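You operate a simulated robot arm through the tools that you are given. There is no shell and no other tool. Be economical: measure what you need, move in short steps, check, and stop when the job is done.

The job below is to be done with a simulated robot arm. You get a single attempt, and the scene is never put back.

## Task
Clamp the grey union, turn its nut up to the white mark, then stand it in the green tray.
Fine: not past the mark; leave the vice open.

Only the result counts: the job must be done as asked and must still hold three seconds after the hand-in. Knocking over, shifting, dropping, spilling or breaking anything else fails it.

## Robot
A 7-joint arm with a two-finger parallel gripper, fixed in place. Base frame: the origin is at the foot of the arm, x ahead of it, y to its left, z up. Units: m, rad, N and s.
Its first joint turns from -2.897 to 2.897 rad. Payload 4.4 kg.
The TCP is the grasp point between the finger pads, 0.023 m short of the fingertips. In the tool frame z runs along the fingers and y along their closing line. Largest opening 0.094 m; finger width 0.038, thickness 0.01; the body of the gripper, 0.054 by 0.096 m, starts 0.039 m behind the TCP.
Orientation is that of the tool frame in the base frame, as a unit quaternion [x, y, z, w]. With the fingers straight down and closing along the base's y, the tool's x points along the base's -x, its y along +y and its z along -z.

## Interface
- The arm moves only by the tool servo_tool. Its argument "deltas" is a list of rows, each a list of 3 entries, a list of its own where there are three numbers: the shift along the tool's x, y, z in m, then the turn, a rotation vector about the tool's x, y, z in rad, then the opening, from 0 (shut) to 1 (fully open). In form: [[[x, y, z], [rx, ry, rz], fingers], ...]. A call has 1 to 20 rows; each row is the pose to reach, as a shift and turn from the pose commanded when the call began, along the tool's axes at that moment. A row lasts 0.2 s, in which the tool goes at most 0.05 m and 0.15 rad; a call with a longer step from one row to the next is refused whole, and so is a gripper value outside its range. A pose out of reach is approached as far as the arm can. The call stops where the force on the tool passes 90 N (or 10 N more than at its start, if that is more) or the arm is blocked; 0.2 s more then pass. The fingers move at their own pace (about 0.072 m/s each) and stop on an object; they squeeze with about 37 N. The grip force told is the motor's: it shows also when the fingers shut on nothing. Time passes only in rows, and 0.2 s behind the last, so rows that repeat a pose let the fingers close. It gives the time, the measured TCP pose, the force on the tool (base axes), the opening and the grip force at its end, in the units of the frame above (readings bear some noise), and new pictures: "views" is both (left out), scene, wrist or none.
- Cameras (640 x 400 px; columns grow to the right, rows downward): "scene" is fixed at [0.0513, -0.4993, 1.6899]; the picture's right is [0.76, -0.65, 0.00], its down [-0.36, -0.41, -0.84] and it looks along [0.55, 0.64, -0.54] (base axes); focal length 334 px, centre (320, 200). "wrist" rides on the gripper at [0.086, 0.016, -0.074] in the tool frame; the picture's right is [-0.18, 0.98, 0.00], its down [-0.58, -0.11, -0.81] and it looks along [-0.79, -0.15, 0.59] (tool axes); focal length 243 px, centre (320, 200). There is no depth. A picture from a camera that has moved, and an enlarged one, comes with that camera's place and axes in the base frame and with its lens.
- inspect(camera, box): a new picture of the part [left, top, right, bottom] of that camera's present view, enlarged. It takes no simulated time.
- close_job(): hands the job in; it is judged then, once.

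Go step by step. Nothing tells you positions but the pictures and the camera data: compare them with the known pose of the tool, close in by small moves and look again before you grip or let go. The budget is 120 turns and 170 pictures, counting those below and the enlarged ones. Unless the task says otherwise, let go and move clear before handing in, and close with one line.

The tools are called after ">>>" by a JSON object that holds its "api" and its "payload". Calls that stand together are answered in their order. servo_tool: Moves the arm, as the interface text tells. Its arguments: {"type":"object","properties":{"deltas":{"type":"array","items":{"type":"array"}},"views":{"type":"string","enum":["both","scene","wrist","none"]}},"required":["deltas"]} The other tools are called the same way: inspect (camera, box) takes an enlarged picture of a part of a camera's view; close_job () hands the job in.

At the start:

```text
clock: 0.0
tool_pos: [0.8029, -0.0101, 1.3249]
tcp_rot: [0.0, 1.0, 0.0, -0.001]
wrist_force: [-0.1, 0.2, 0.2]
finger_gap: 0.094
gripper_force: 0.0
```

scene: 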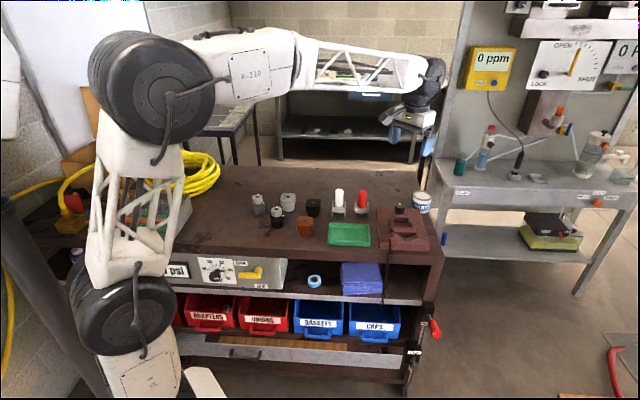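
wrist: 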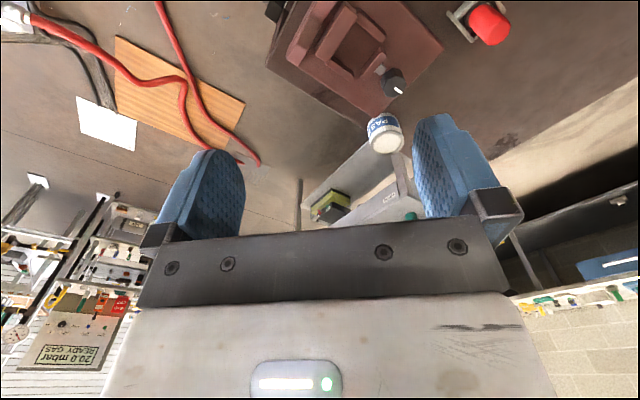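

I see a bench with several small fittings, a green tray and a brown vice with a black knob. I'll enlarge the scene first.

>>> {"api": "inspect", "payload": {"camera": "scene", "box": [230, 170, 450, 270]}}

>>> {"api": "inspect", "payload": {"camera": "scene", "box": [240, 180, 330, 240]}}

>>> {"api": "inspect", "payload": {"camera": "scene", "box": [360, 180, 450, 260]}}

>>> {"api": "inspect", "payload": {"camera": "wrist", "box": [240, 0, 560, 180]}}

```text
2.91 times, centred on (340, 220) of scene
camera zoom: at [0.0513, -0.4993, 1.6899], right [0.76, -0.65, 0.0], down [-0.36, -0.41, -0.84], along [0.55, 0.64, -0.54], focal length 972 px, centre (262, 142)
```

zoom: 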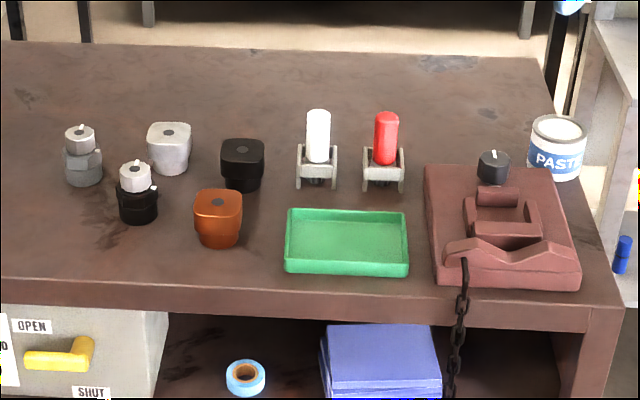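

```text
6.67 times, centred on (285, 210) of scene
camera zoom: at [0.0513, -0.4993, 1.6899], right [0.76, -0.65, 0.0], down [-0.36, -0.41, -0.84], along [0.55, 0.64, -0.54], focal length 2228 px, centre (553, 133)
```

zoom: 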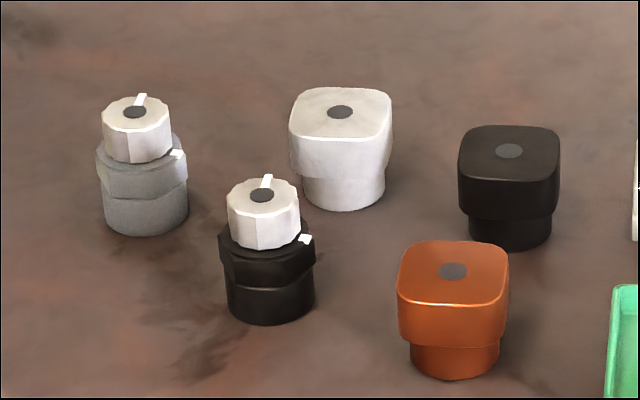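

```text
5.00 times, centred on (405, 220) of scene
camera zoom: at [0.0513, -0.4993, 1.6899], right [0.76, -0.65, 0.0], down [-0.36, -0.41, -0.84], along [0.55, 0.64, -0.54], focal length 1671 px, centre (-105, 100)
```

zoom: 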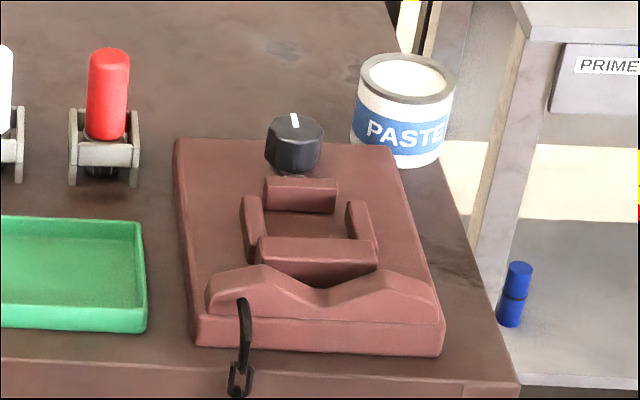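

```text
2.00 times, centred on (400, 90) of wrist
camera zoom: at [0.7167, 0.0076, 1.4], right [0.18, 0.98, 0.0], down [0.58, -0.11, 0.81], along [0.79, -0.15, -0.59], focal length 485 px, centre (160, 420)
```

zoom: 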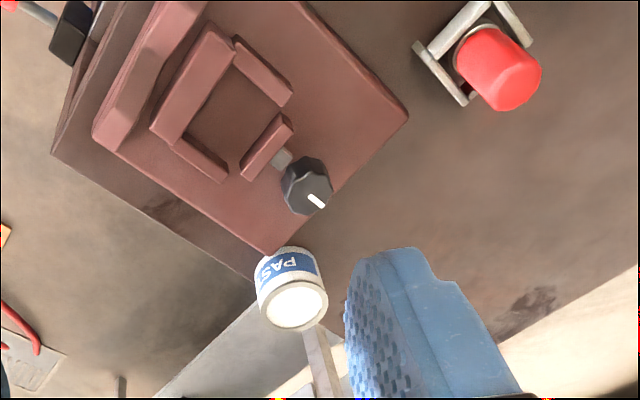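

I'll check the camera calibration against the known tool pose before trusting positions.

>>> {"api": "inspect", "payload": {"camera": "scene", "box": [370, 90, 470, 160]}}

>>> {"api": "inspect", "payload": {"camera": "scene", "box": [450, 0, 640, 120]}}

>>> {"api": "inspect", "payload": {"camera": "scene", "box": [160, 240, 330, 350]}}

```text
5.71 times, centred on (420, 125) of scene
camera zoom: at [0.0513, -0.4993, 1.6899], right [0.76, -0.65, 0.0], down [-0.36, -0.41, -0.84], along [0.55, 0.64, -0.54], focal length 1910 px, centre (-251, 629)
```

zoom: 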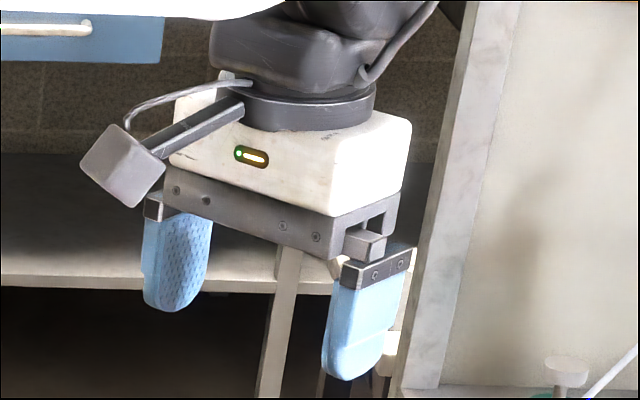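

```text
3.33 times, centred on (545, 60) of scene
camera zoom: at [0.0513, -0.4993, 1.6899], right [0.76, -0.65, 0.0], down [-0.36, -0.41, -0.84], along [0.55, 0.64, -0.54], focal length 1114 px, centre (-430, 667)
```

zoom: 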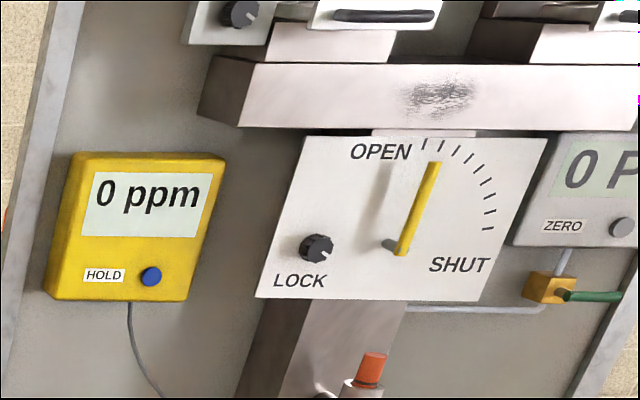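

```text
3.64 times, centred on (245, 295) of scene
camera zoom: at [0.0513, -0.4993, 1.6899], right [0.76, -0.65, 0.0], down [-0.36, -0.41, -0.84], along [0.55, 0.64, -0.54], focal length 1215 px, centre (593, -146)
```

zoom: 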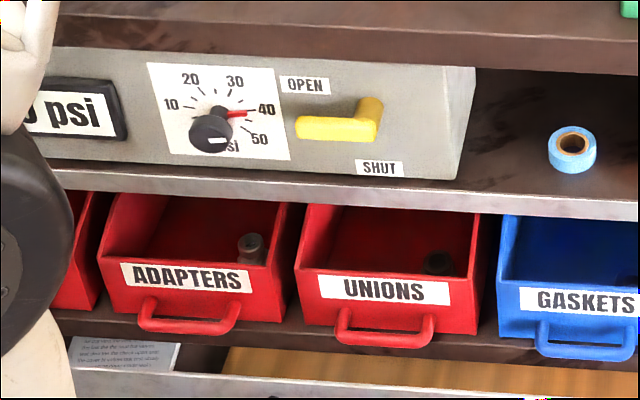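

The scene camera roughly agrees with the tool pose, though the wrist camera will be my main reference. The grey union should be near (0.59, 0.49); I'm moving the hand over it at a safe height.

>>> {"api": "servo_tool", "payload": {"deltas": [[[0.021, 0.038, 0.013], [0, 0, 0], 1], [[0.042, 0.076, 0.026], [0, 0, 0], 1], [[0.063, 0.114, 0.039], [0, 0, 0], 1], [[0.084, 0.152, 0.052], [0, 0, 0], 1], [[0.105, 0.19, 0.065], [0, 0, 0], 1], [[0.126, 0.228, 0.078], [0, 0, 0], 1], [[0.147, 0.266, 0.091], [0, 0, 0], 1], [[0.168, 0.304, 0.104], [0, 0, 0], 1], [[0.189, 0.342, 0.117], [0, 0, 0], 1], [[0.21, 0.38, 0.13], [0, 0, 0], 1], [[0.231, 0.418, 0.143], [0, 0, 0], 1], [[0.252, 0.456, 0.156], [0, 0, 0], 1]]}}

```text
clock: 2.6
tool_pos: [0.5503, 0.4471, 1.1699]
tcp_rot: [0.0, 1.0, -0.001, 0.0]
wrist_force: [0.3, 0.1, -0.2]
finger_gap: 0.0941
gripper_force: 0.1
camera wrist: at [0.4634, 0.4643, 1.2446], right [0.18, 0.98, 0.0], down [0.58, -0.11, 0.81], along [0.79, -0.15, -0.59], focal length 243 px, centre (320, 200)
```

scene: 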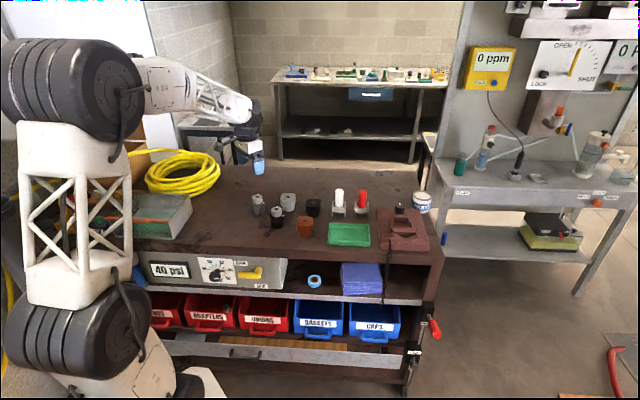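
wrist: 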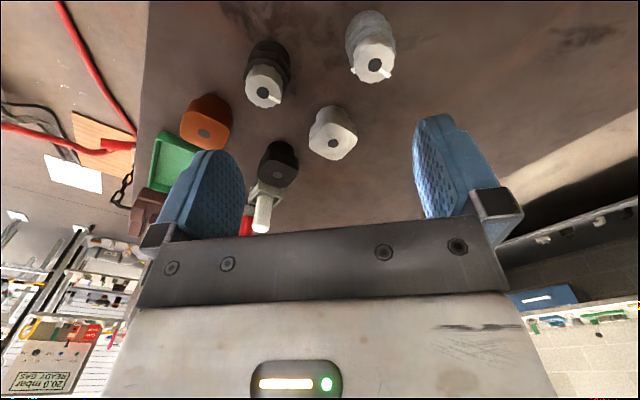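

The grey union appears at about (0.59, 0.497). I'll take an enlarged look at it.

>>> {"api": "inspect", "payload": {"camera": "wrist", "box": [310, 0, 430, 90]}}

>>> {"api": "inspect", "payload": {"camera": "wrist", "box": [140, 0, 420, 180]}}

```text
4.44 times, centred on (370, 45) of wrist
camera zoom: at [0.4634, 0.4643, 1.2446], right [0.18, 0.98, 0.0], down [0.58, -0.11, 0.81], along [0.79, -0.15, -0.59], focal length 1078 px, centre (98, 889)
```

zoom: 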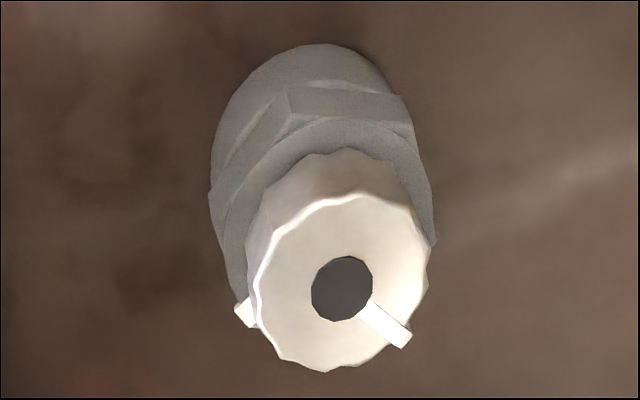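

```text
2.22 times, centred on (280, 90) of wrist
camera zoom: at [0.4634, 0.4643, 1.2446], right [0.18, 0.98, 0.0], down [0.58, -0.11, 0.81], along [0.79, -0.15, -0.59], focal length 539 px, centre (409, 444)
```

zoom: 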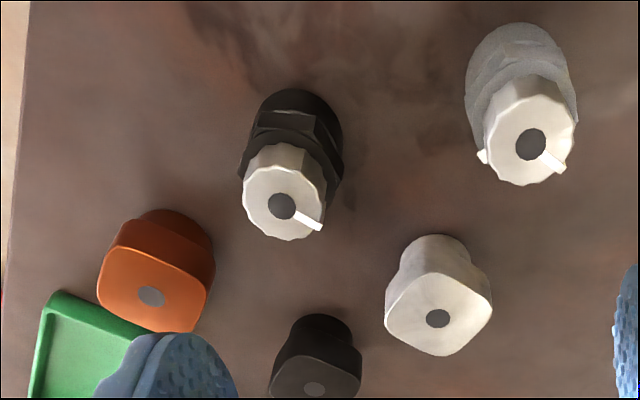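

The nut pointer is about 100° counter-clockwise of the white body mark, so it needs a clockwise turn. Next I'll look at the vice up close.

>>> {"api": "servo_tool", "payload": {"deltas": [[[-0.0227, -0.0388, 0.0018], [0, 0, 0], 1], [[-0.0454, -0.0776, 0.0036], [0, 0, 0], 1], [[-0.0681, -0.1164, 0.0054], [0, 0, 0], 1], [[-0.0908, -0.1552, 0.0072], [0, 0, 0], 1], [[-0.1135, -0.194, 0.009], [0, 0, 0], 1], [[-0.1362, -0.2328, 0.0108], [0, 0, 0], 1], [[-0.1589, -0.2716, 0.0126], [0, 0, 0], 1], [[-0.1816, -0.3104, 0.0144], [0, 0, 0], 1], [[-0.2043, -0.3492, 0.0162], [0, 0, 0], 1], [[-0.227, -0.388, 0.018], [0, 0, 0], 1], [[-0.25, -0.427, 0.02], [0, 0, 0], 1]]}}

>>> {"api": "inspect", "payload": {"camera": "wrist", "box": [200, 0, 460, 165]}}

```text
clock: 5.0
tool_pos: [0.8021, 0.0173, 1.1504]
tcp_rot: [-0.001, 1.0, 0.0, 0.0]
wrist_force: [0.4, -0.7, 0.2]
finger_gap: 0.0941
gripper_force: 0.1
camera wrist: at [0.7152, 0.0359, 1.2247], right [0.18, 0.98, 0.0], down [0.58, -0.11, 0.81], along [0.79, -0.15, -0.59], focal length 243 px, centre (320, 200)
```

scene: 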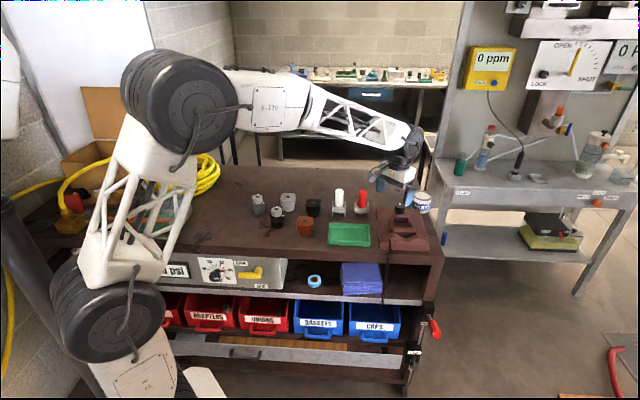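
wrist: 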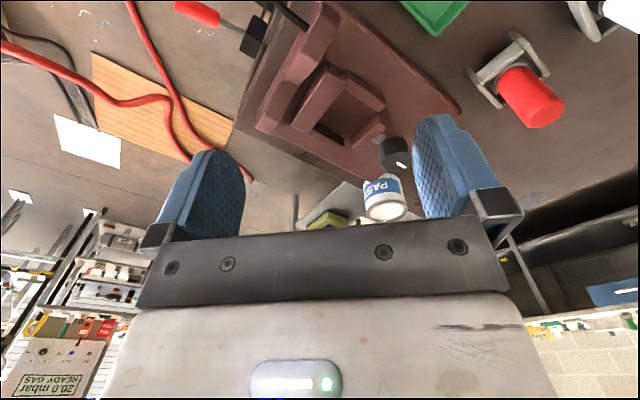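

```text
2.42 times, centred on (330, 82) of wrist
camera zoom: at [0.7152, 0.0359, 1.2247], right [0.18, 0.98, 0.0], down [0.58, -0.11, 0.81], along [0.79, -0.15, -0.59], focal length 588 px, centre (296, 485)
```

zoom: 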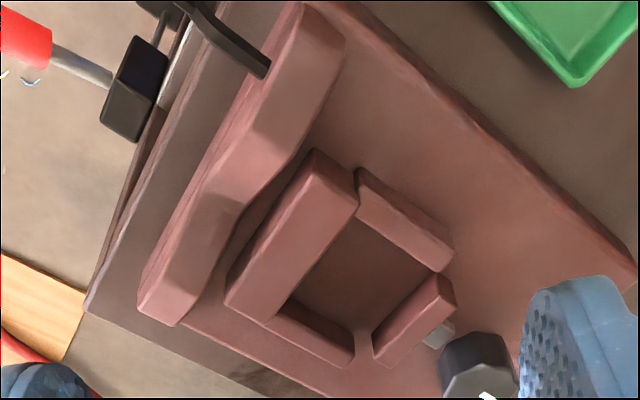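

The knob is near (0.969, 0.097) and the pocket near (0.90, 0.04), with the vice axis turned about 37°. I'll move closer for a better look.

>>> {"api": "servo_tool", "payload": {"deltas": [[[-0.026, 0.008, 0.023], [0, 0, 0], 1], [[-0.052, 0.016, 0.046], [0, 0, 0], 1], [[-0.078, 0.023, 0.07], [0, 0, 0], 1]], "views": "wrist"}}

>>> {"api": "inspect", "payload": {"camera": "wrist", "box": [200, 0, 460, 165]}}

>>> {"api": "inspect", "payload": {"camera": "scene", "box": [360, 160, 460, 260]}}

```text
clock: 5.8
tool_pos: [0.8791, 0.0425, 1.0808]
tcp_rot: [0.001, 1.0, 0.0, 0.001]
wrist_force: [-0.4, 0.0, 0.6]
finger_gap: 0.0939
gripper_force: 0.0
camera wrist: at [0.793, 0.0597, 1.1554], right [0.18, 0.98, 0.0], down [0.58, -0.11, 0.81], along [0.79, -0.15, -0.59], focal length 243 px, centre (320, 200)
```

wrist: 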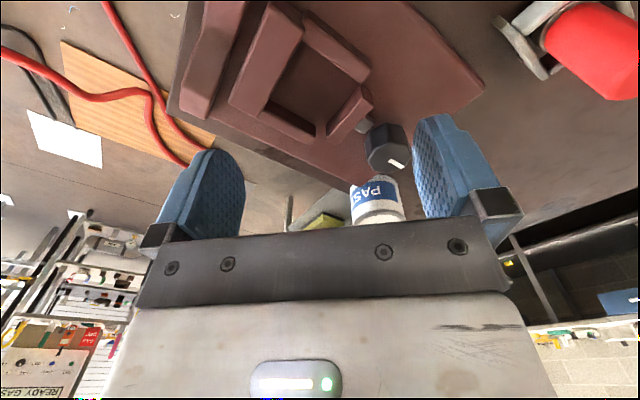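

```text
2.42 times, centred on (330, 82) of wrist
camera zoom: at [0.793, 0.0597, 1.1554], right [0.18, 0.98, 0.0], down [0.58, -0.11, 0.81], along [0.79, -0.15, -0.59], focal length 588 px, centre (296, 485)
```

zoom: 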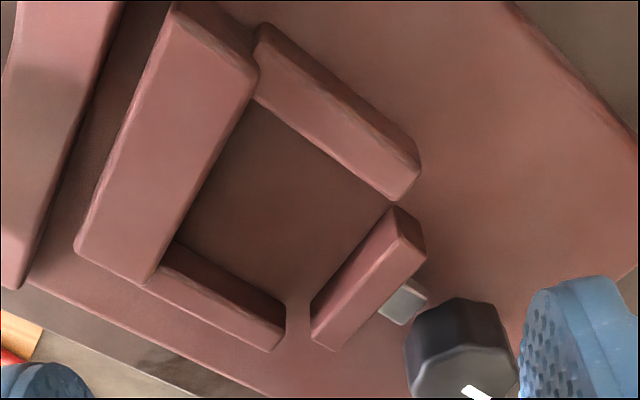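

```text
4.00 times, centred on (410, 210) of scene
camera zoom: at [0.0513, -0.4993, 1.6899], right [0.76, -0.65, 0.0], down [-0.36, -0.41, -0.84], along [0.55, 0.64, -0.54], focal length 1337 px, centre (-40, 160)
```

zoom: 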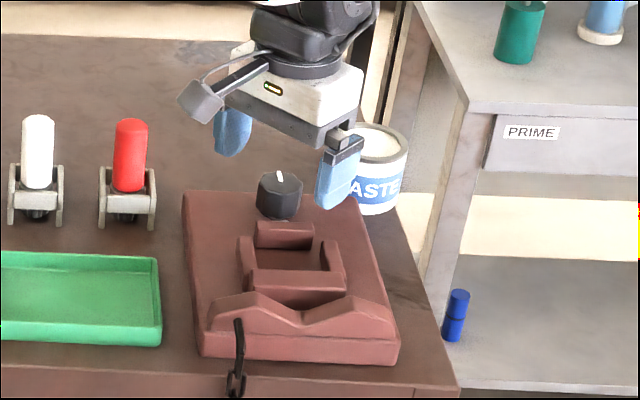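

Rechecking my zoom arithmetic, the two cameras do agree. The pocket centre is about (0.907, 0.030) with the vice axis at about 47°, and the union is at (0.586, 0.497) with hex flats facing about 104° and 44°. I'm going back above the union and turning the fingers to the flats.

>>> {"api": "servo_tool", "payload": {"deltas": [[[0.01, 0.02, -0.04], [0, 0, -0.02], 1], [[0.04, 0.06, -0.05], [0, 0, -0.045], 1], [[0.068, 0.1, -0.05], [0, 0, -0.07], 1], [[0.095, 0.141, -0.05], [0, 0, -0.09], 1], [[0.122, 0.182, -0.05], [0, 0, -0.11], 1], [[0.149, 0.223, -0.05], [0, 0, -0.13], 1], [[0.176, 0.264, -0.05], [0, 0, -0.15], 1], [[0.203, 0.305, -0.05], [0, 0, -0.17], 1], [[0.23, 0.346, -0.05], [0, 0, -0.19], 1], [[0.257, 0.387, -0.05], [0, 0, -0.21], 1], [[0.28, 0.428, -0.04], [0, 0, -0.23], 1], [[0.293, 0.4545, -0.02], [0, 0, -0.244], 1]], "views": "wrist"}}

>>> {"api": "inspect", "payload": {"camera": "wrist", "box": [250, 0, 410, 100]}}

```text
refused: row 2 steps farther than a row can; nothing moved
```

```text
4.00 times, centred on (330, 50) of wrist
camera zoom: at [0.793, 0.0597, 1.1554], right [0.18, 0.98, 0.0], down [0.58, -0.11, 0.81], along [0.79, -0.15, -0.59], focal length 970 px, centre (280, 800)
```

zoom: 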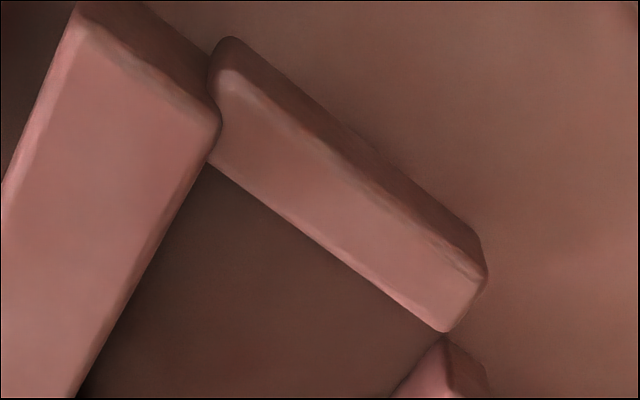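

One row was too long, so I'm resending the same path with smaller steps.

>>> {"api": "servo_tool", "payload": {"deltas": [[[0.01, 0.02, -0.035], [0, 0, -0.02], 1], [[0.035, 0.055, -0.05], [0, 0, -0.045], 1], [[0.06, 0.095, -0.05], [0, 0, -0.07], 1], [[0.086, 0.135, -0.05], [0, 0, -0.09], 1], [[0.112, 0.175, -0.05], [0, 0, -0.11], 1], [[0.138, 0.215, -0.05], [0, 0, -0.13], 1], [[0.164, 0.255, -0.05], [0, 0, -0.15], 1], [[0.19, 0.295, -0.05], [0, 0, -0.17], 1], [[0.216, 0.335, -0.05], [0, 0, -0.19], 1], [[0.242, 0.375, -0.05], [0, 0, -0.21], 1], [[0.268, 0.415, -0.045], [0, 0, -0.23], 1], [[0.293, 0.4545, -0.035], [0, 0, -0.244], 1]], "views": "wrist"}}

>>> {"api": "inspect", "payload": {"camera": "wrist", "box": [250, 0, 410, 100]}}

```text
clock: 8.4
tool_pos: [0.5852, 0.4957, 1.1142]
tcp_rot: [-0.121, 0.993, 0.001, 0.0]
wrist_force: [-0.5, 0.3, 0.0]
finger_gap: 0.0939
gripper_force: 0.0
camera wrist: at [0.4979, 0.4923, 1.1891], right [-0.06, 1.0, 0.0], down [0.59, 0.03, 0.81], along [0.81, 0.05, -0.59], focal length 243 px, centre (320, 200)
```

wrist: 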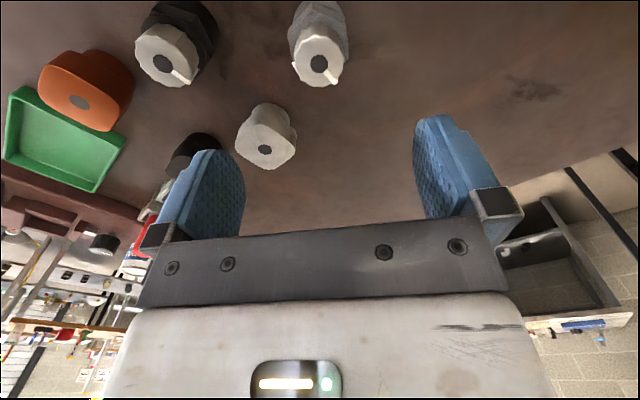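

```text
4.00 times, centred on (330, 50) of wrist
camera zoom: at [0.4979, 0.4923, 1.1891], right [-0.06, 1.0, 0.0], down [0.59, 0.03, 0.81], along [0.81, 0.05, -0.59], focal length 970 px, centre (280, 800)
```

zoom: 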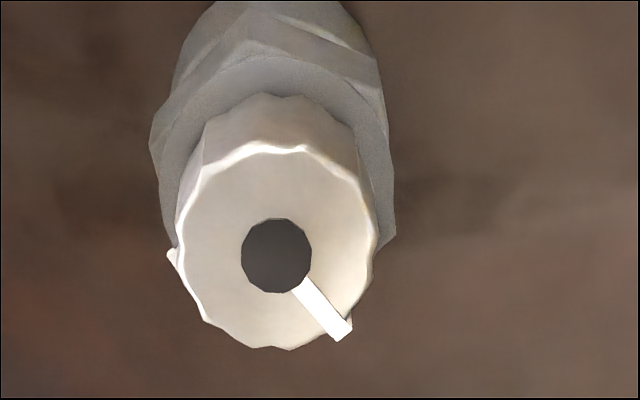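

The union centre is about (0.589, 0.498), nearly under the hand, and the flats line up with the fingers. I'll descend partway and look.

>>> {"api": "servo_tool", "payload": {"deltas": [[[-0.0039, 0.0011, 0.045], [0, 0, 0], 1], [[-0.0039, 0.0011, 0.09], [0, 0, 0], 1]], "views": "both"}}

>>> {"api": "inspect", "payload": {"camera": "scene", "box": [220, 160, 300, 230]}}

```text
clock: 9.0
tool_pos: [0.5896, 0.4978, 1.0243]
tcp_rot: [-0.121, 0.993, 0.0, 0.001]
wrist_force: [0.4, 0.9, 0.6]
finger_gap: 0.0941
gripper_force: 0.0
camera wrist: at [0.5019, 0.4942, 1.099], right [-0.06, 1.0, 0.0], down [0.59, 0.03, 0.81], along [0.81, 0.05, -0.59], focal length 243 px, centre (320, 200)
```

scene: 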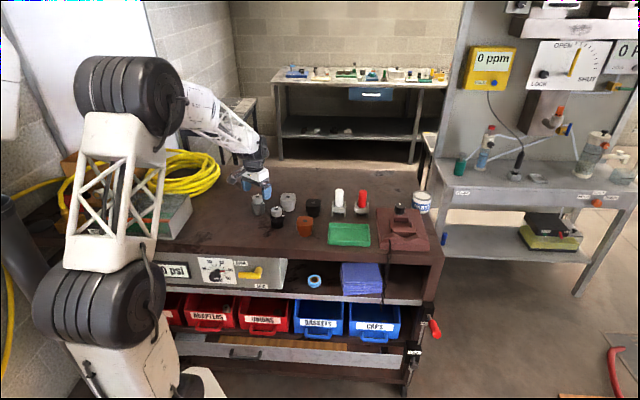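
wrist: 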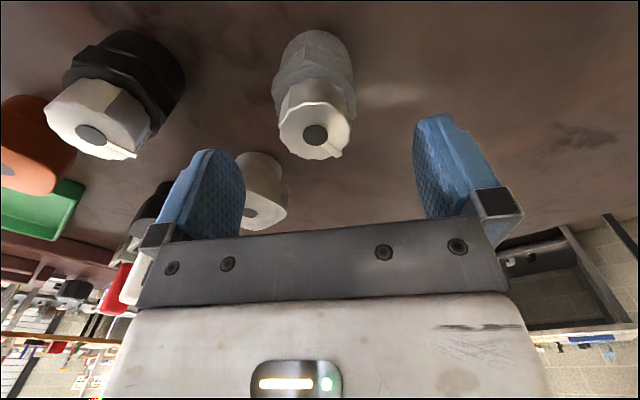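

```text
5.71 times, centred on (260, 195) of scene
camera zoom: at [0.0513, -0.4993, 1.6899], right [0.76, -0.65, 0.0], down [-0.36, -0.41, -0.84], along [0.55, 0.64, -0.54], focal length 1910 px, centre (663, 229)
```

zoom: 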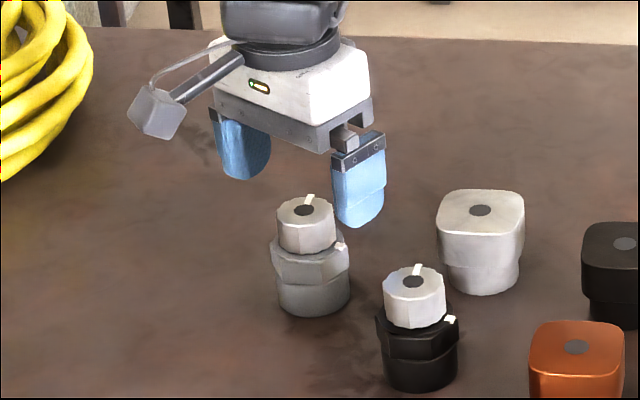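

The alignment looks good in both views. I'm lowering to grip height on the hex, with TCP at about 0.971.

>>> {"api": "servo_tool", "payload": {"deltas": [[[0, 0, 0.027], [0, 0, 0], 1], [[0, 0, 0.0535], [0, 0, 0], 1], [[0, 0, 0.0535], [0, 0, 0], 1]], "views": "wrist"}}

>>> {"api": "inspect", "payload": {"camera": "scene", "box": [230, 170, 290, 220]}}

```text
clock: 9.8
tool_pos: [0.5896, 0.4989, 0.9705]
tcp_rot: [-0.122, 0.993, 0.0, 0.0]
wrist_force: [0.5, -0.9, -0.5]
finger_gap: 0.0938
gripper_force: 0.0
camera wrist: at [0.5023, 0.4944, 1.045], right [-0.06, 1.0, 0.0], down [0.59, 0.04, 0.81], along [0.8, 0.05, -0.59], focal length 243 px, centre (320, 200)
```

wrist: 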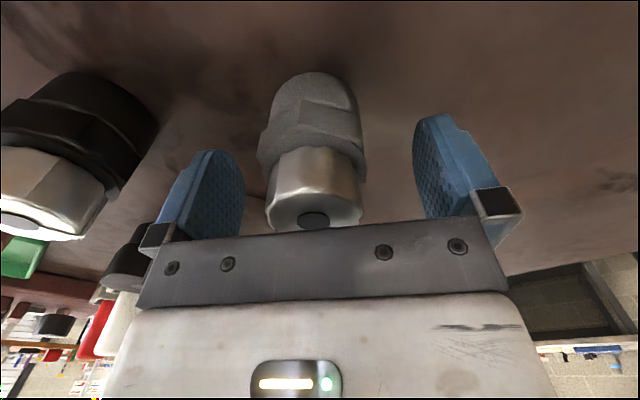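

```text
8.00 times, centred on (260, 195) of scene
camera zoom: at [0.0513, -0.4993, 1.6899], right [0.76, -0.65, 0.0], down [-0.36, -0.41, -0.84], along [0.55, 0.64, -0.54], focal length 2674 px, centre (800, 240)
```

zoom: 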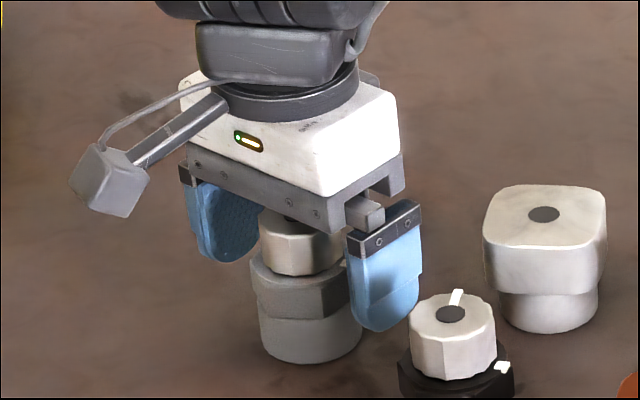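

The fingers straddle the hex. Closing now.

>>> {"api": "servo_tool", "payload": {"deltas": [[[0, 0, 0], [0, 0, 0], 0.3], [[0, 0, 0], [0, 0, 0], 0], [[0, 0, 0], [0, 0, 0], 0], [[0, 0, 0], [0, 0, 0], 0]], "views": "wrist"}}

>>> {"api": "inspect", "payload": {"camera": "scene", "box": [230, 170, 290, 220]}}

```text
clock: 10.8
tool_pos: [0.5896, 0.4979, 0.97]
tcp_rot: [-0.122, 0.993, 0.0, 0.0]
wrist_force: [0.3, 1.3, -0.3]
finger_gap: 0.0474
gripper_force: 37.6
camera wrist: at [0.5023, 0.4945, 1.0453], right [-0.06, 1.0, 0.0], down [0.59, 0.03, 0.81], along [0.8, 0.05, -0.59], focal length 243 px, centre (320, 200)
```

wrist: 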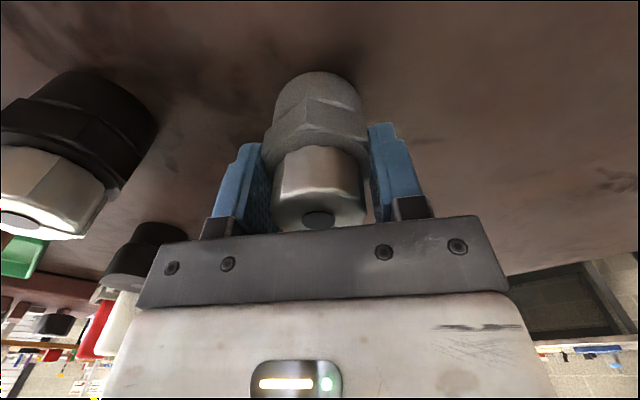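

```text
8.00 times, centred on (260, 195) of scene
camera zoom: at [0.0513, -0.4993, 1.6899], right [0.76, -0.65, 0.0], down [-0.36, -0.41, -0.84], along [0.55, 0.64, -0.54], focal length 2674 px, centre (800, 240)
```

zoom: 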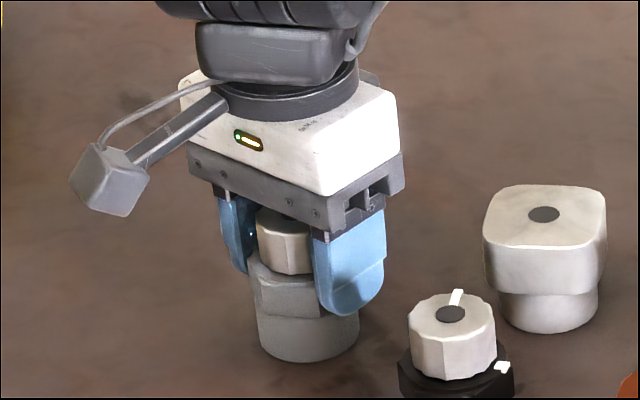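

The gap reads 0.0474, so I have a firm grip on the flats. I'm lifting and carrying it to above the vice pocket.

>>> {"api": "servo_tool", "payload": {"deltas": [[[0, 0, -0.02], [0, 0, 0], 0], [[0, 0, -0.06], [0, 0, 0], 0], [[0, 0, -0.1], [0, 0, 0], 0], [[0, 0, -0.14], [0, 0, 0], 0], [[0, 0, -0.18], [0, 0, -0.0175], 0], [[-0.015, -0.0408, -0.18], [0, 0, -0.0175], 0], [[-0.03, -0.0816, -0.18], [0, 0, -0.0175], 0], [[-0.045, -0.1224, -0.18], [0, 0, -0.0175], 0], [[-0.06, -0.1632, -0.18], [0, 0, -0.0175], 0], [[-0.075, -0.204, -0.18], [0, 0, -0.0175], 0], [[-0.09, -0.2448, -0.18], [0, 0, -0.0175], 0], [[-0.105, -0.2856, -0.18], [0, 0, -0.0175], 0], [[-0.12, -0.3264, -0.18], [0, 0, -0.0175], 0], [[-0.135, -0.3672, -0.18], [0, 0, -0.0175], 0], [[-0.15, -0.408, -0.18], [0, 0, -0.0175], 0], [[-0.165, -0.4488, -0.18], [0, 0, -0.0175], 0], [[-0.18, -0.4896, -0.18], [0, 0, -0.0175], 0], [[-0.1948, -0.5302, -0.18], [0, 0, -0.0175], 0], [[-0.1948, -0.5302, -0.18], [0, 0, -0.0175], 0]]}}

>>> {"api": "inspect", "payload": {"camera": "wrist", "box": [200, 0, 440, 150]}}

>>> {"api": "inspect", "payload": {"camera": "scene", "box": [350, 160, 450, 250]}}

```text
clock: 14.8
tool_pos: [0.9089, 0.0314, 1.149]
tcp_rot: [-0.131, 0.991, -0.001, 0.0]
wrist_force: [-0.2, 0.6, -0.4]
finger_gap: 0.0002
gripper_force: 36.9
camera wrist: at [0.8209, 0.0259, 1.2252], right [-0.08, 1.0, 0.0], down [0.59, 0.05, 0.81], along [0.8, 0.06, -0.59], focal length 243 px, centre (320, 200)
```

scene: 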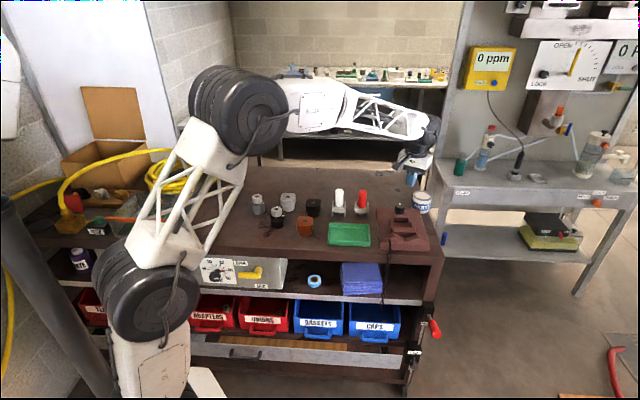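
wrist: 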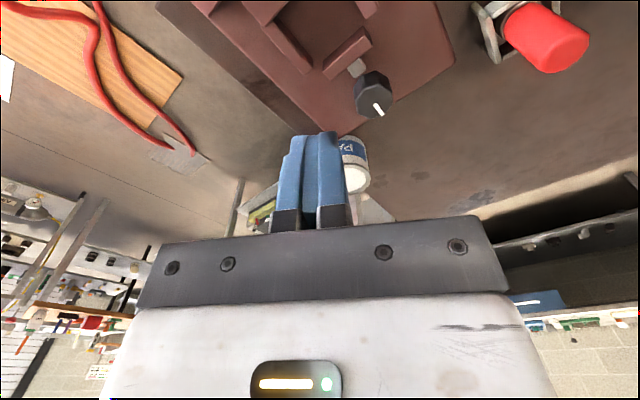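

```text
2.67 times, centred on (320, 75) of wrist
camera zoom: at [0.8209, 0.0259, 1.2252], right [-0.08, 1.0, 0.0], down [0.59, 0.05, 0.81], along [0.8, 0.06, -0.59], focal length 647 px, centre (320, 533)
```

zoom: 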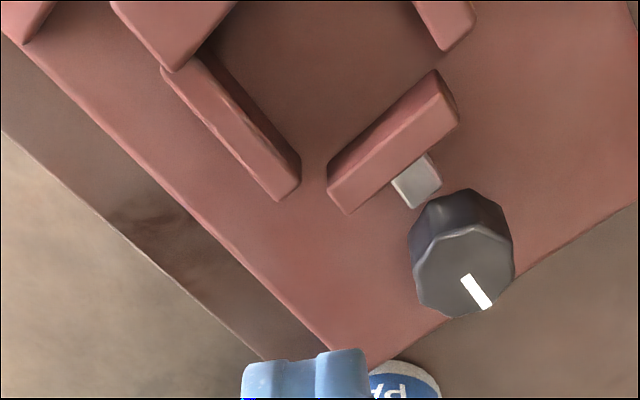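

```text
4.44 times, centred on (400, 205) of scene
camera zoom: at [0.0513, -0.4993, 1.6899], right [0.76, -0.65, 0.0], down [-0.36, -0.41, -0.84], along [0.55, 0.64, -0.54], focal length 1485 px, centre (-36, 178)
```

zoom: 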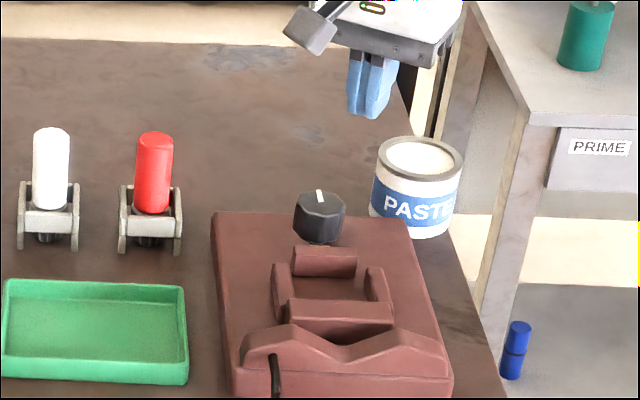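

The fingers slipped off: the gap is 0, and the union appears to still be standing at its old place. I'll check it and its neighbours.

>>> {"api": "inspect", "payload": {"camera": "scene", "box": [240, 180, 320, 230]}}

```text
8.00 times, centred on (280, 205) of scene
camera zoom: at [0.0513, -0.4993, 1.6899], right [0.76, -0.65, 0.0], down [-0.36, -0.41, -0.84], along [0.55, 0.64, -0.54], focal length 2674 px, centre (640, 160)
```

zoom: 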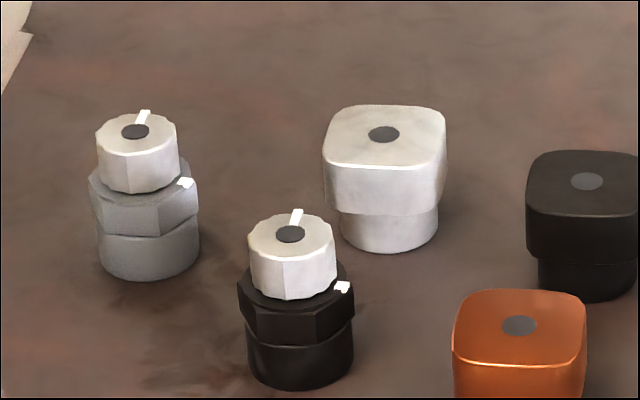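

It's standing undisturbed. I'll regrip lower and lift gently, after a closer look at the jaw heights while the hand is clear.

>>> {"api": "inspect", "payload": {"camera": "scene", "box": [378, 200, 442, 240]}}

>>> {"api": "servo_tool", "payload": {"deltas": [[[0.0144, 0.0411, 0], [0, 0, 0.0175], 0.3], [[0.0288, 0.0822, 0], [0, 0, 0.0175], 0.6], [[0.0433, 0.1232, 0], [0, 0, 0.0175], 1], [[0.0577, 0.1643, 0], [0, 0, 0.0175], 1], [[0.0721, 0.2053, 0], [0, 0, 0.0175], 1], [[0.0865, 0.2464, 0], [0, 0, 0.0175], 1], [[0.101, 0.2875, 0], [0, 0, 0.0175], 1], [[0.1154, 0.3286, 0], [0, 0, 0.0175], 1], [[0.1298, 0.3696, 0], [0, 0, 0.0175], 1], [[0.1442, 0.4107, 0], [0, 0, 0.0175], 1], [[0.1587, 0.4518, 0], [0, 0, 0.0175], 1], [[0.1731, 0.4929, 0], [0, 0, 0.0175], 1], [[0.1875, 0.5339, 0.01], [0, 0, 0.0175], 1], [[0.1875, 0.5339, 0.05], [0, 0, 0.0175], 1], [[0.1875, 0.5339, 0.09], [0, 0, 0.0175], 1]], "views": "wrist"}}

>>> {"api": "inspect", "payload": {"camera": "wrist", "box": [250, 20, 410, 120]}}

```text
10.00 times, centred on (410, 220) of scene
camera zoom: at [0.0513, -0.4993, 1.6899], right [0.76, -0.65, 0.0], down [-0.36, -0.41, -0.84], along [0.55, 0.64, -0.54], focal length 3342 px, centre (-580, 0)
```

zoom: 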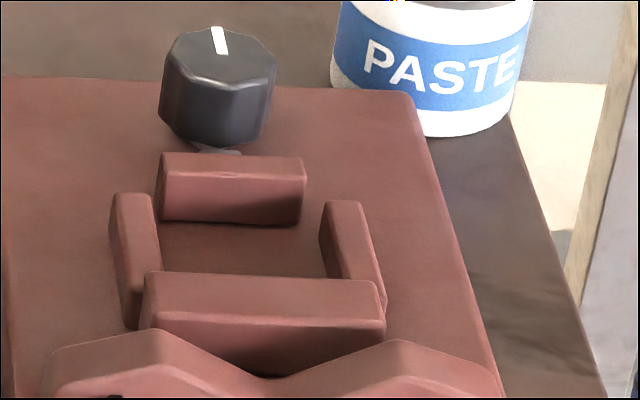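

```text
clock: 18.0
tool_pos: [0.5877, 0.4986, 1.0615]
tcp_rot: [-0.122, 0.992, 0.0, 0.001]
wrist_force: [0.1, 0.2, 0.2]
finger_gap: 0.0939
gripper_force: 0.1
camera wrist: at [0.5001, 0.4941, 1.1366], right [-0.06, 1.0, 0.0], down [0.59, 0.03, 0.81], along [0.81, 0.05, -0.59], focal length 243 px, centre (320, 200)
```

wrist: 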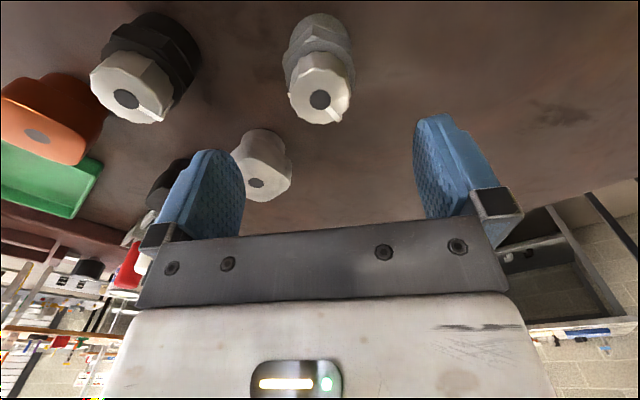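

```text
4.00 times, centred on (330, 70) of wrist
camera zoom: at [0.5001, 0.4941, 1.1366], right [-0.06, 1.0, 0.0], down [0.59, 0.03, 0.81], along [0.81, 0.05, -0.59], focal length 970 px, centre (280, 720)
```

zoom: 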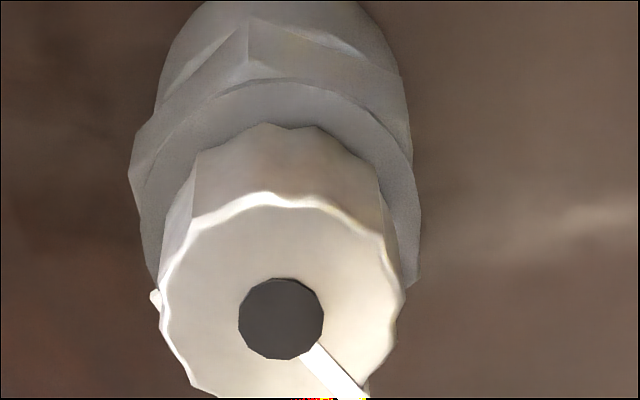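

The jaws look about 20 mm tall, so I want the fingertips roughly 21 mm above the union's base. I'll regrip with TCP at 0.964 and lift gently to test.

>>> {"api": "servo_tool", "payload": {"deltas": [[[-0.0023, 0.001, 0.04], [0, 0, 0], 1], [[-0.0023, 0.001, 0.08], [0, 0, 0], 1], [[-0.0023, 0.001, 0.0975], [0, 0, 0], 1], [[-0.0023, 0.001, 0.0975], [0, 0, 0], 0.5], [[-0.0023, 0.001, 0.0975], [0, 0, 0], 0], [[-0.0023, 0.001, 0.0975], [0, 0, 0], 0], [[-0.0023, 0.001, 0.0975], [0, 0, 0], 0]], "views": "none"}}

>>> {"api": "servo_tool", "payload": {"deltas": [[[0, 0, -0.002], [0, 0, 0], 0], [[0, 0, -0.004], [0, 0, 0], 0], [[0, 0, -0.006], [0, 0, 0], 0], [[0, 0, -0.008], [0, 0, 0], 0], [[0, 0, -0.01], [0, 0, 0], 0], [[0, 0, -0.01], [0, 0, 0], 0]], "views": "wrist"}}

>>> {"api": "inspect", "payload": {"camera": "scene", "box": [230, 170, 290, 220]}}

```text
clock: 19.6
tool_pos: [0.5893, 0.5, 0.9635]
tcp_rot: [-0.122, 0.993, 0.0, 0.0]
wrist_force: [-0.7, -0.5, -0.5]
finger_gap: 0.0491
gripper_force: 37.0
```

```text
clock: 21.0
tool_pos: [0.589, 0.5, 0.9728]
tcp_rot: [-0.122, 0.993, 0.0, 0.0]
wrist_force: [-0.1, -0.6, -4.8]
finger_gap: 0.0493
gripper_force: 37.7
camera wrist: at [0.5019, 0.4962, 1.0481], right [-0.06, 1.0, 0.0], down [0.59, 0.03, 0.81], along [0.8, 0.05, -0.59], focal length 243 px, centre (320, 200)
```

wrist: 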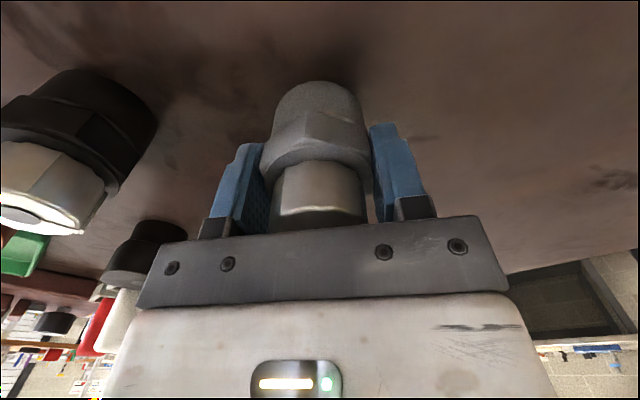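

```text
8.00 times, centred on (260, 195) of scene
camera zoom: at [0.0513, -0.4993, 1.6899], right [0.76, -0.65, 0.0], down [-0.36, -0.41, -0.84], along [0.55, 0.64, -0.54], focal length 2674 px, centre (800, 240)
```

zoom: 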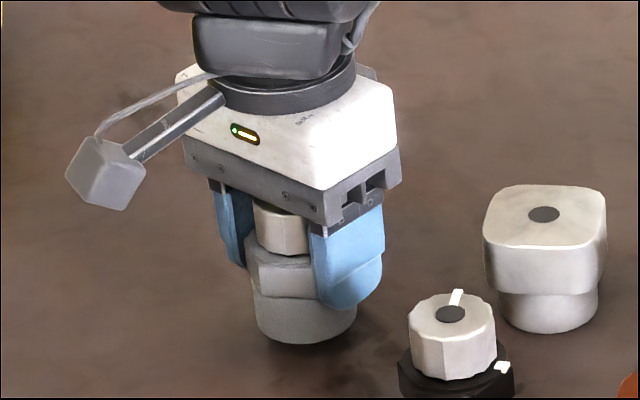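

It held: about 4.8 N of weight on the tool and a gap of 0.049. I'm lifting gently and then carrying it across.

>>> {"api": "servo_tool", "payload": {"deltas": [[[0, 0, -0.01], [0, 0, 0], 0], [[0, 0, -0.03], [0, 0, 0], 0], [[0, 0, -0.055], [0, 0, 0], 0], [[0, 0, -0.08], [0, 0, 0], 0], [[0, 0, -0.105], [0, 0, 0], 0], [[0, 0, -0.13], [0, 0, 0], 0], [[0, 0, -0.15], [0, 0, -0.0175], 0], [[0, 0, -0.155], [0, 0, -0.0175], 0]], "views": "none"}}

>>> {"api": "servo_tool", "payload": {"deltas": [[[-0.0042, -0.0115, 0], [0, 0, 0], 0], [[-0.0125, -0.034, 0], [0, 0, 0], 0], [[-0.0236, -0.0644, 0], [0, 0, 0], 0], [[-0.0347, -0.0948, 0], [0, 0, 0], 0], [[-0.0458, -0.1252, 0], [0, 0, 0], 0], [[-0.0569, -0.1556, 0], [0, 0, 0], 0], [[-0.068, -0.186, 0], [0, 0, 0], 0], [[-0.0791, -0.2164, 0], [0, 0, 0], 0], [[-0.0902, -0.2468, 0], [0, 0, 0], 0], [[-0.1013, -0.2772, 0], [0, 0, 0], 0], [[-0.1124, -0.3076, 0], [0, 0, 0], 0], [[-0.1235, -0.338, 0], [0, 0, 0], 0], [[-0.1346, -0.3684, 0], [0, 0, 0], 0], [[-0.1457, -0.3988, 0], [0, 0, 0], 0], [[-0.1568, -0.4292, 0], [0, 0, 0], 0], [[-0.1679, -0.4596, 0], [0, 0, 0], 0], [[-0.179, -0.49, 0], [0, 0, 0], 0], [[-0.1835, -0.52, 0], [0, 0, 0], 0], [[-0.1856, -0.5357, 0], [0, 0, 0], 0]]}}

>>> {"api": "inspect", "payload": {"camera": "wrist", "box": [200, 0, 440, 150]}}

>>> {"api": "inspect", "payload": {"camera": "scene", "box": [360, 170, 440, 230]}}

```text
clock: 22.8
tool_pos: [0.5893, 0.5004, 1.1283]
tcp_rot: [-0.131, 0.991, 0.0, 0.001]
wrist_force: [0.5, 0.0, -5.1]
finger_gap: 0.0492
gripper_force: 36.6
```

```text
clock: 26.8
tool_pos: [0.908, 0.029, 1.1274]
tcp_rot: [-0.131, 0.991, -0.001, 0.0]
wrist_force: [0.9, -0.3, -4.3]
finger_gap: 0.0492
gripper_force: 37.1
camera wrist: at [0.8202, 0.0247, 1.2032], right [-0.08, 1.0, 0.0], down [0.59, 0.05, 0.81], along [0.8, 0.06, -0.59], focal length 243 px, centre (320, 200)
```

scene: 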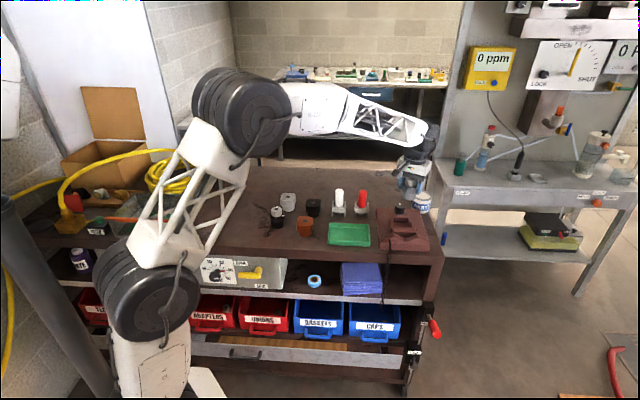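
wrist: 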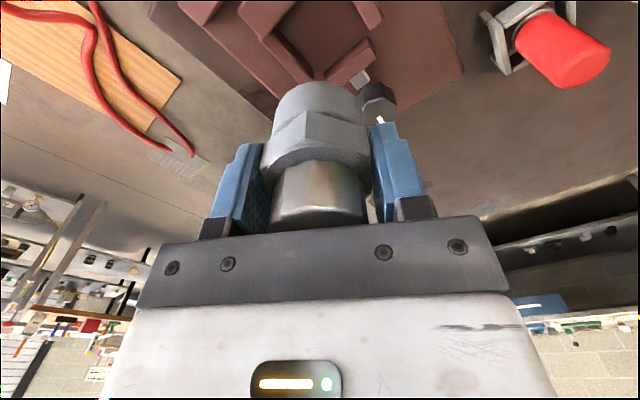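

```text
2.67 times, centred on (320, 75) of wrist
camera zoom: at [0.8202, 0.0247, 1.2032], right [-0.08, 1.0, 0.0], down [0.59, 0.05, 0.81], along [0.8, 0.06, -0.59], focal length 647 px, centre (320, 533)
```

zoom: 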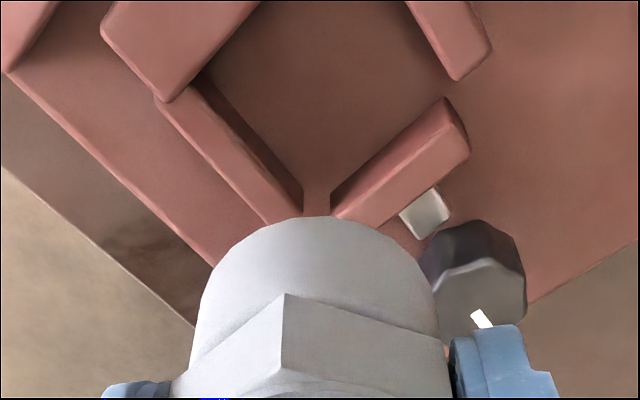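

```text
6.67 times, centred on (400, 200) of scene
camera zoom: at [0.0513, -0.4993, 1.6899], right [0.76, -0.65, 0.0], down [-0.36, -0.41, -0.84], along [0.55, 0.64, -0.54], focal length 2228 px, centre (-213, 200)
```

zoom: 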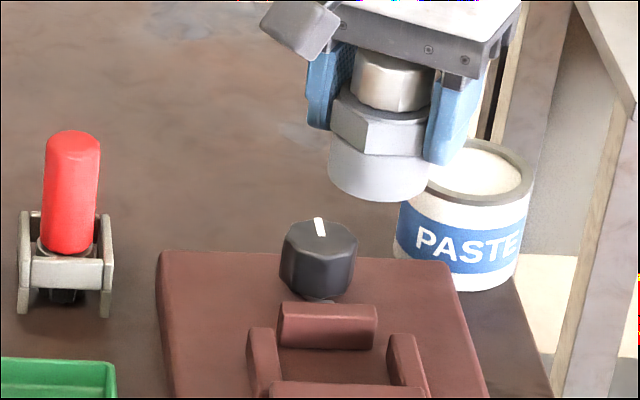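

The union is held above the vice. I refined the pocket centre to about (0.902, 0.030) with a 56 mm jaw gap. I'll shift there and descend to just above the jaws to check.

>>> {"api": "servo_tool", "payload": {"deltas": [[[0.0055, 0.0025, 0.02], [0, 0, 0], 0], [[0.0055, 0.0025, 0.05], [0, 0, 0], 0], [[0.0055, 0.0025, 0.08], [0, 0, 0], 0], [[0.0055, 0.0025, 0.1], [0, 0, 0], 0], [[0.0055, 0.0025, 0.105], [0, 0, 0], 0]]}}

>>> {"api": "inspect", "payload": {"camera": "wrist", "box": [200, 0, 440, 150]}}

>>> {"api": "inspect", "payload": {"camera": "scene", "box": [370, 190, 440, 240]}}

```text
clock: 28.0
tool_pos: [0.9013, 0.0307, 1.023]
tcp_rot: [-0.131, 0.991, 0.0, 0.0]
wrist_force: [-0.2, -0.4, -3.5]
finger_gap: 0.0491
gripper_force: 37.1
camera wrist: at [0.8139, 0.0268, 1.098], right [-0.08, 1.0, 0.0], down [0.59, 0.05, 0.81], along [0.8, 0.06, -0.59], focal length 243 px, centre (320, 200)
```

scene: 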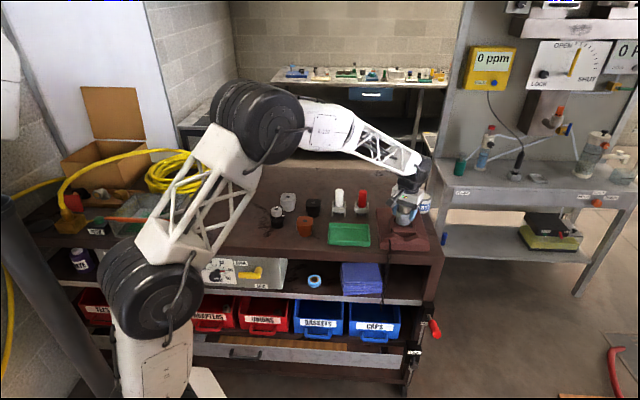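
wrist: 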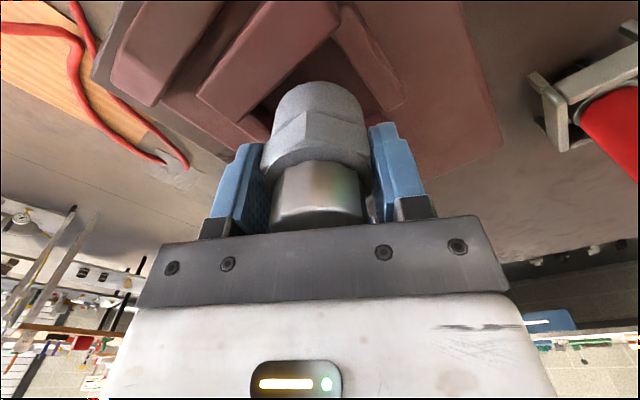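

```text
2.67 times, centred on (320, 75) of wrist
camera zoom: at [0.8139, 0.0268, 1.098], right [-0.08, 1.0, 0.0], down [0.59, 0.05, 0.81], along [0.8, 0.06, -0.59], focal length 647 px, centre (320, 533)
```

zoom: 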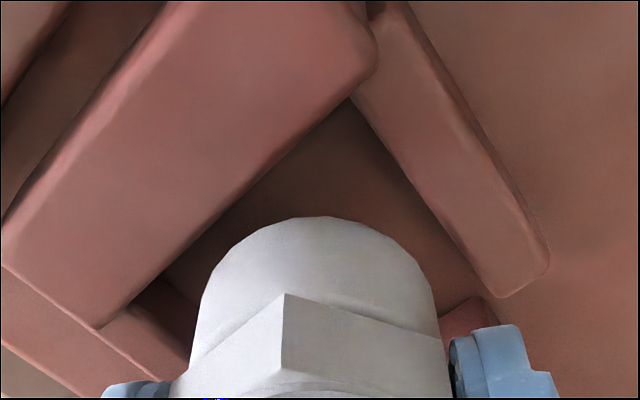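

```text
8.00 times, centred on (405, 215) of scene
camera zoom: at [0.0513, -0.4993, 1.6899], right [0.76, -0.65, 0.0], down [-0.36, -0.41, -0.84], along [0.55, 0.64, -0.54], focal length 2674 px, centre (-360, 80)
```

zoom: 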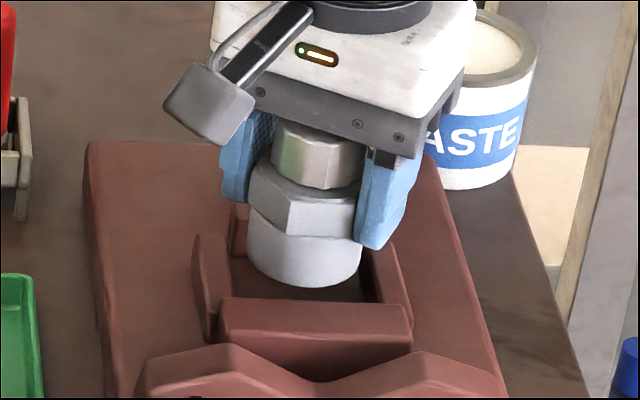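

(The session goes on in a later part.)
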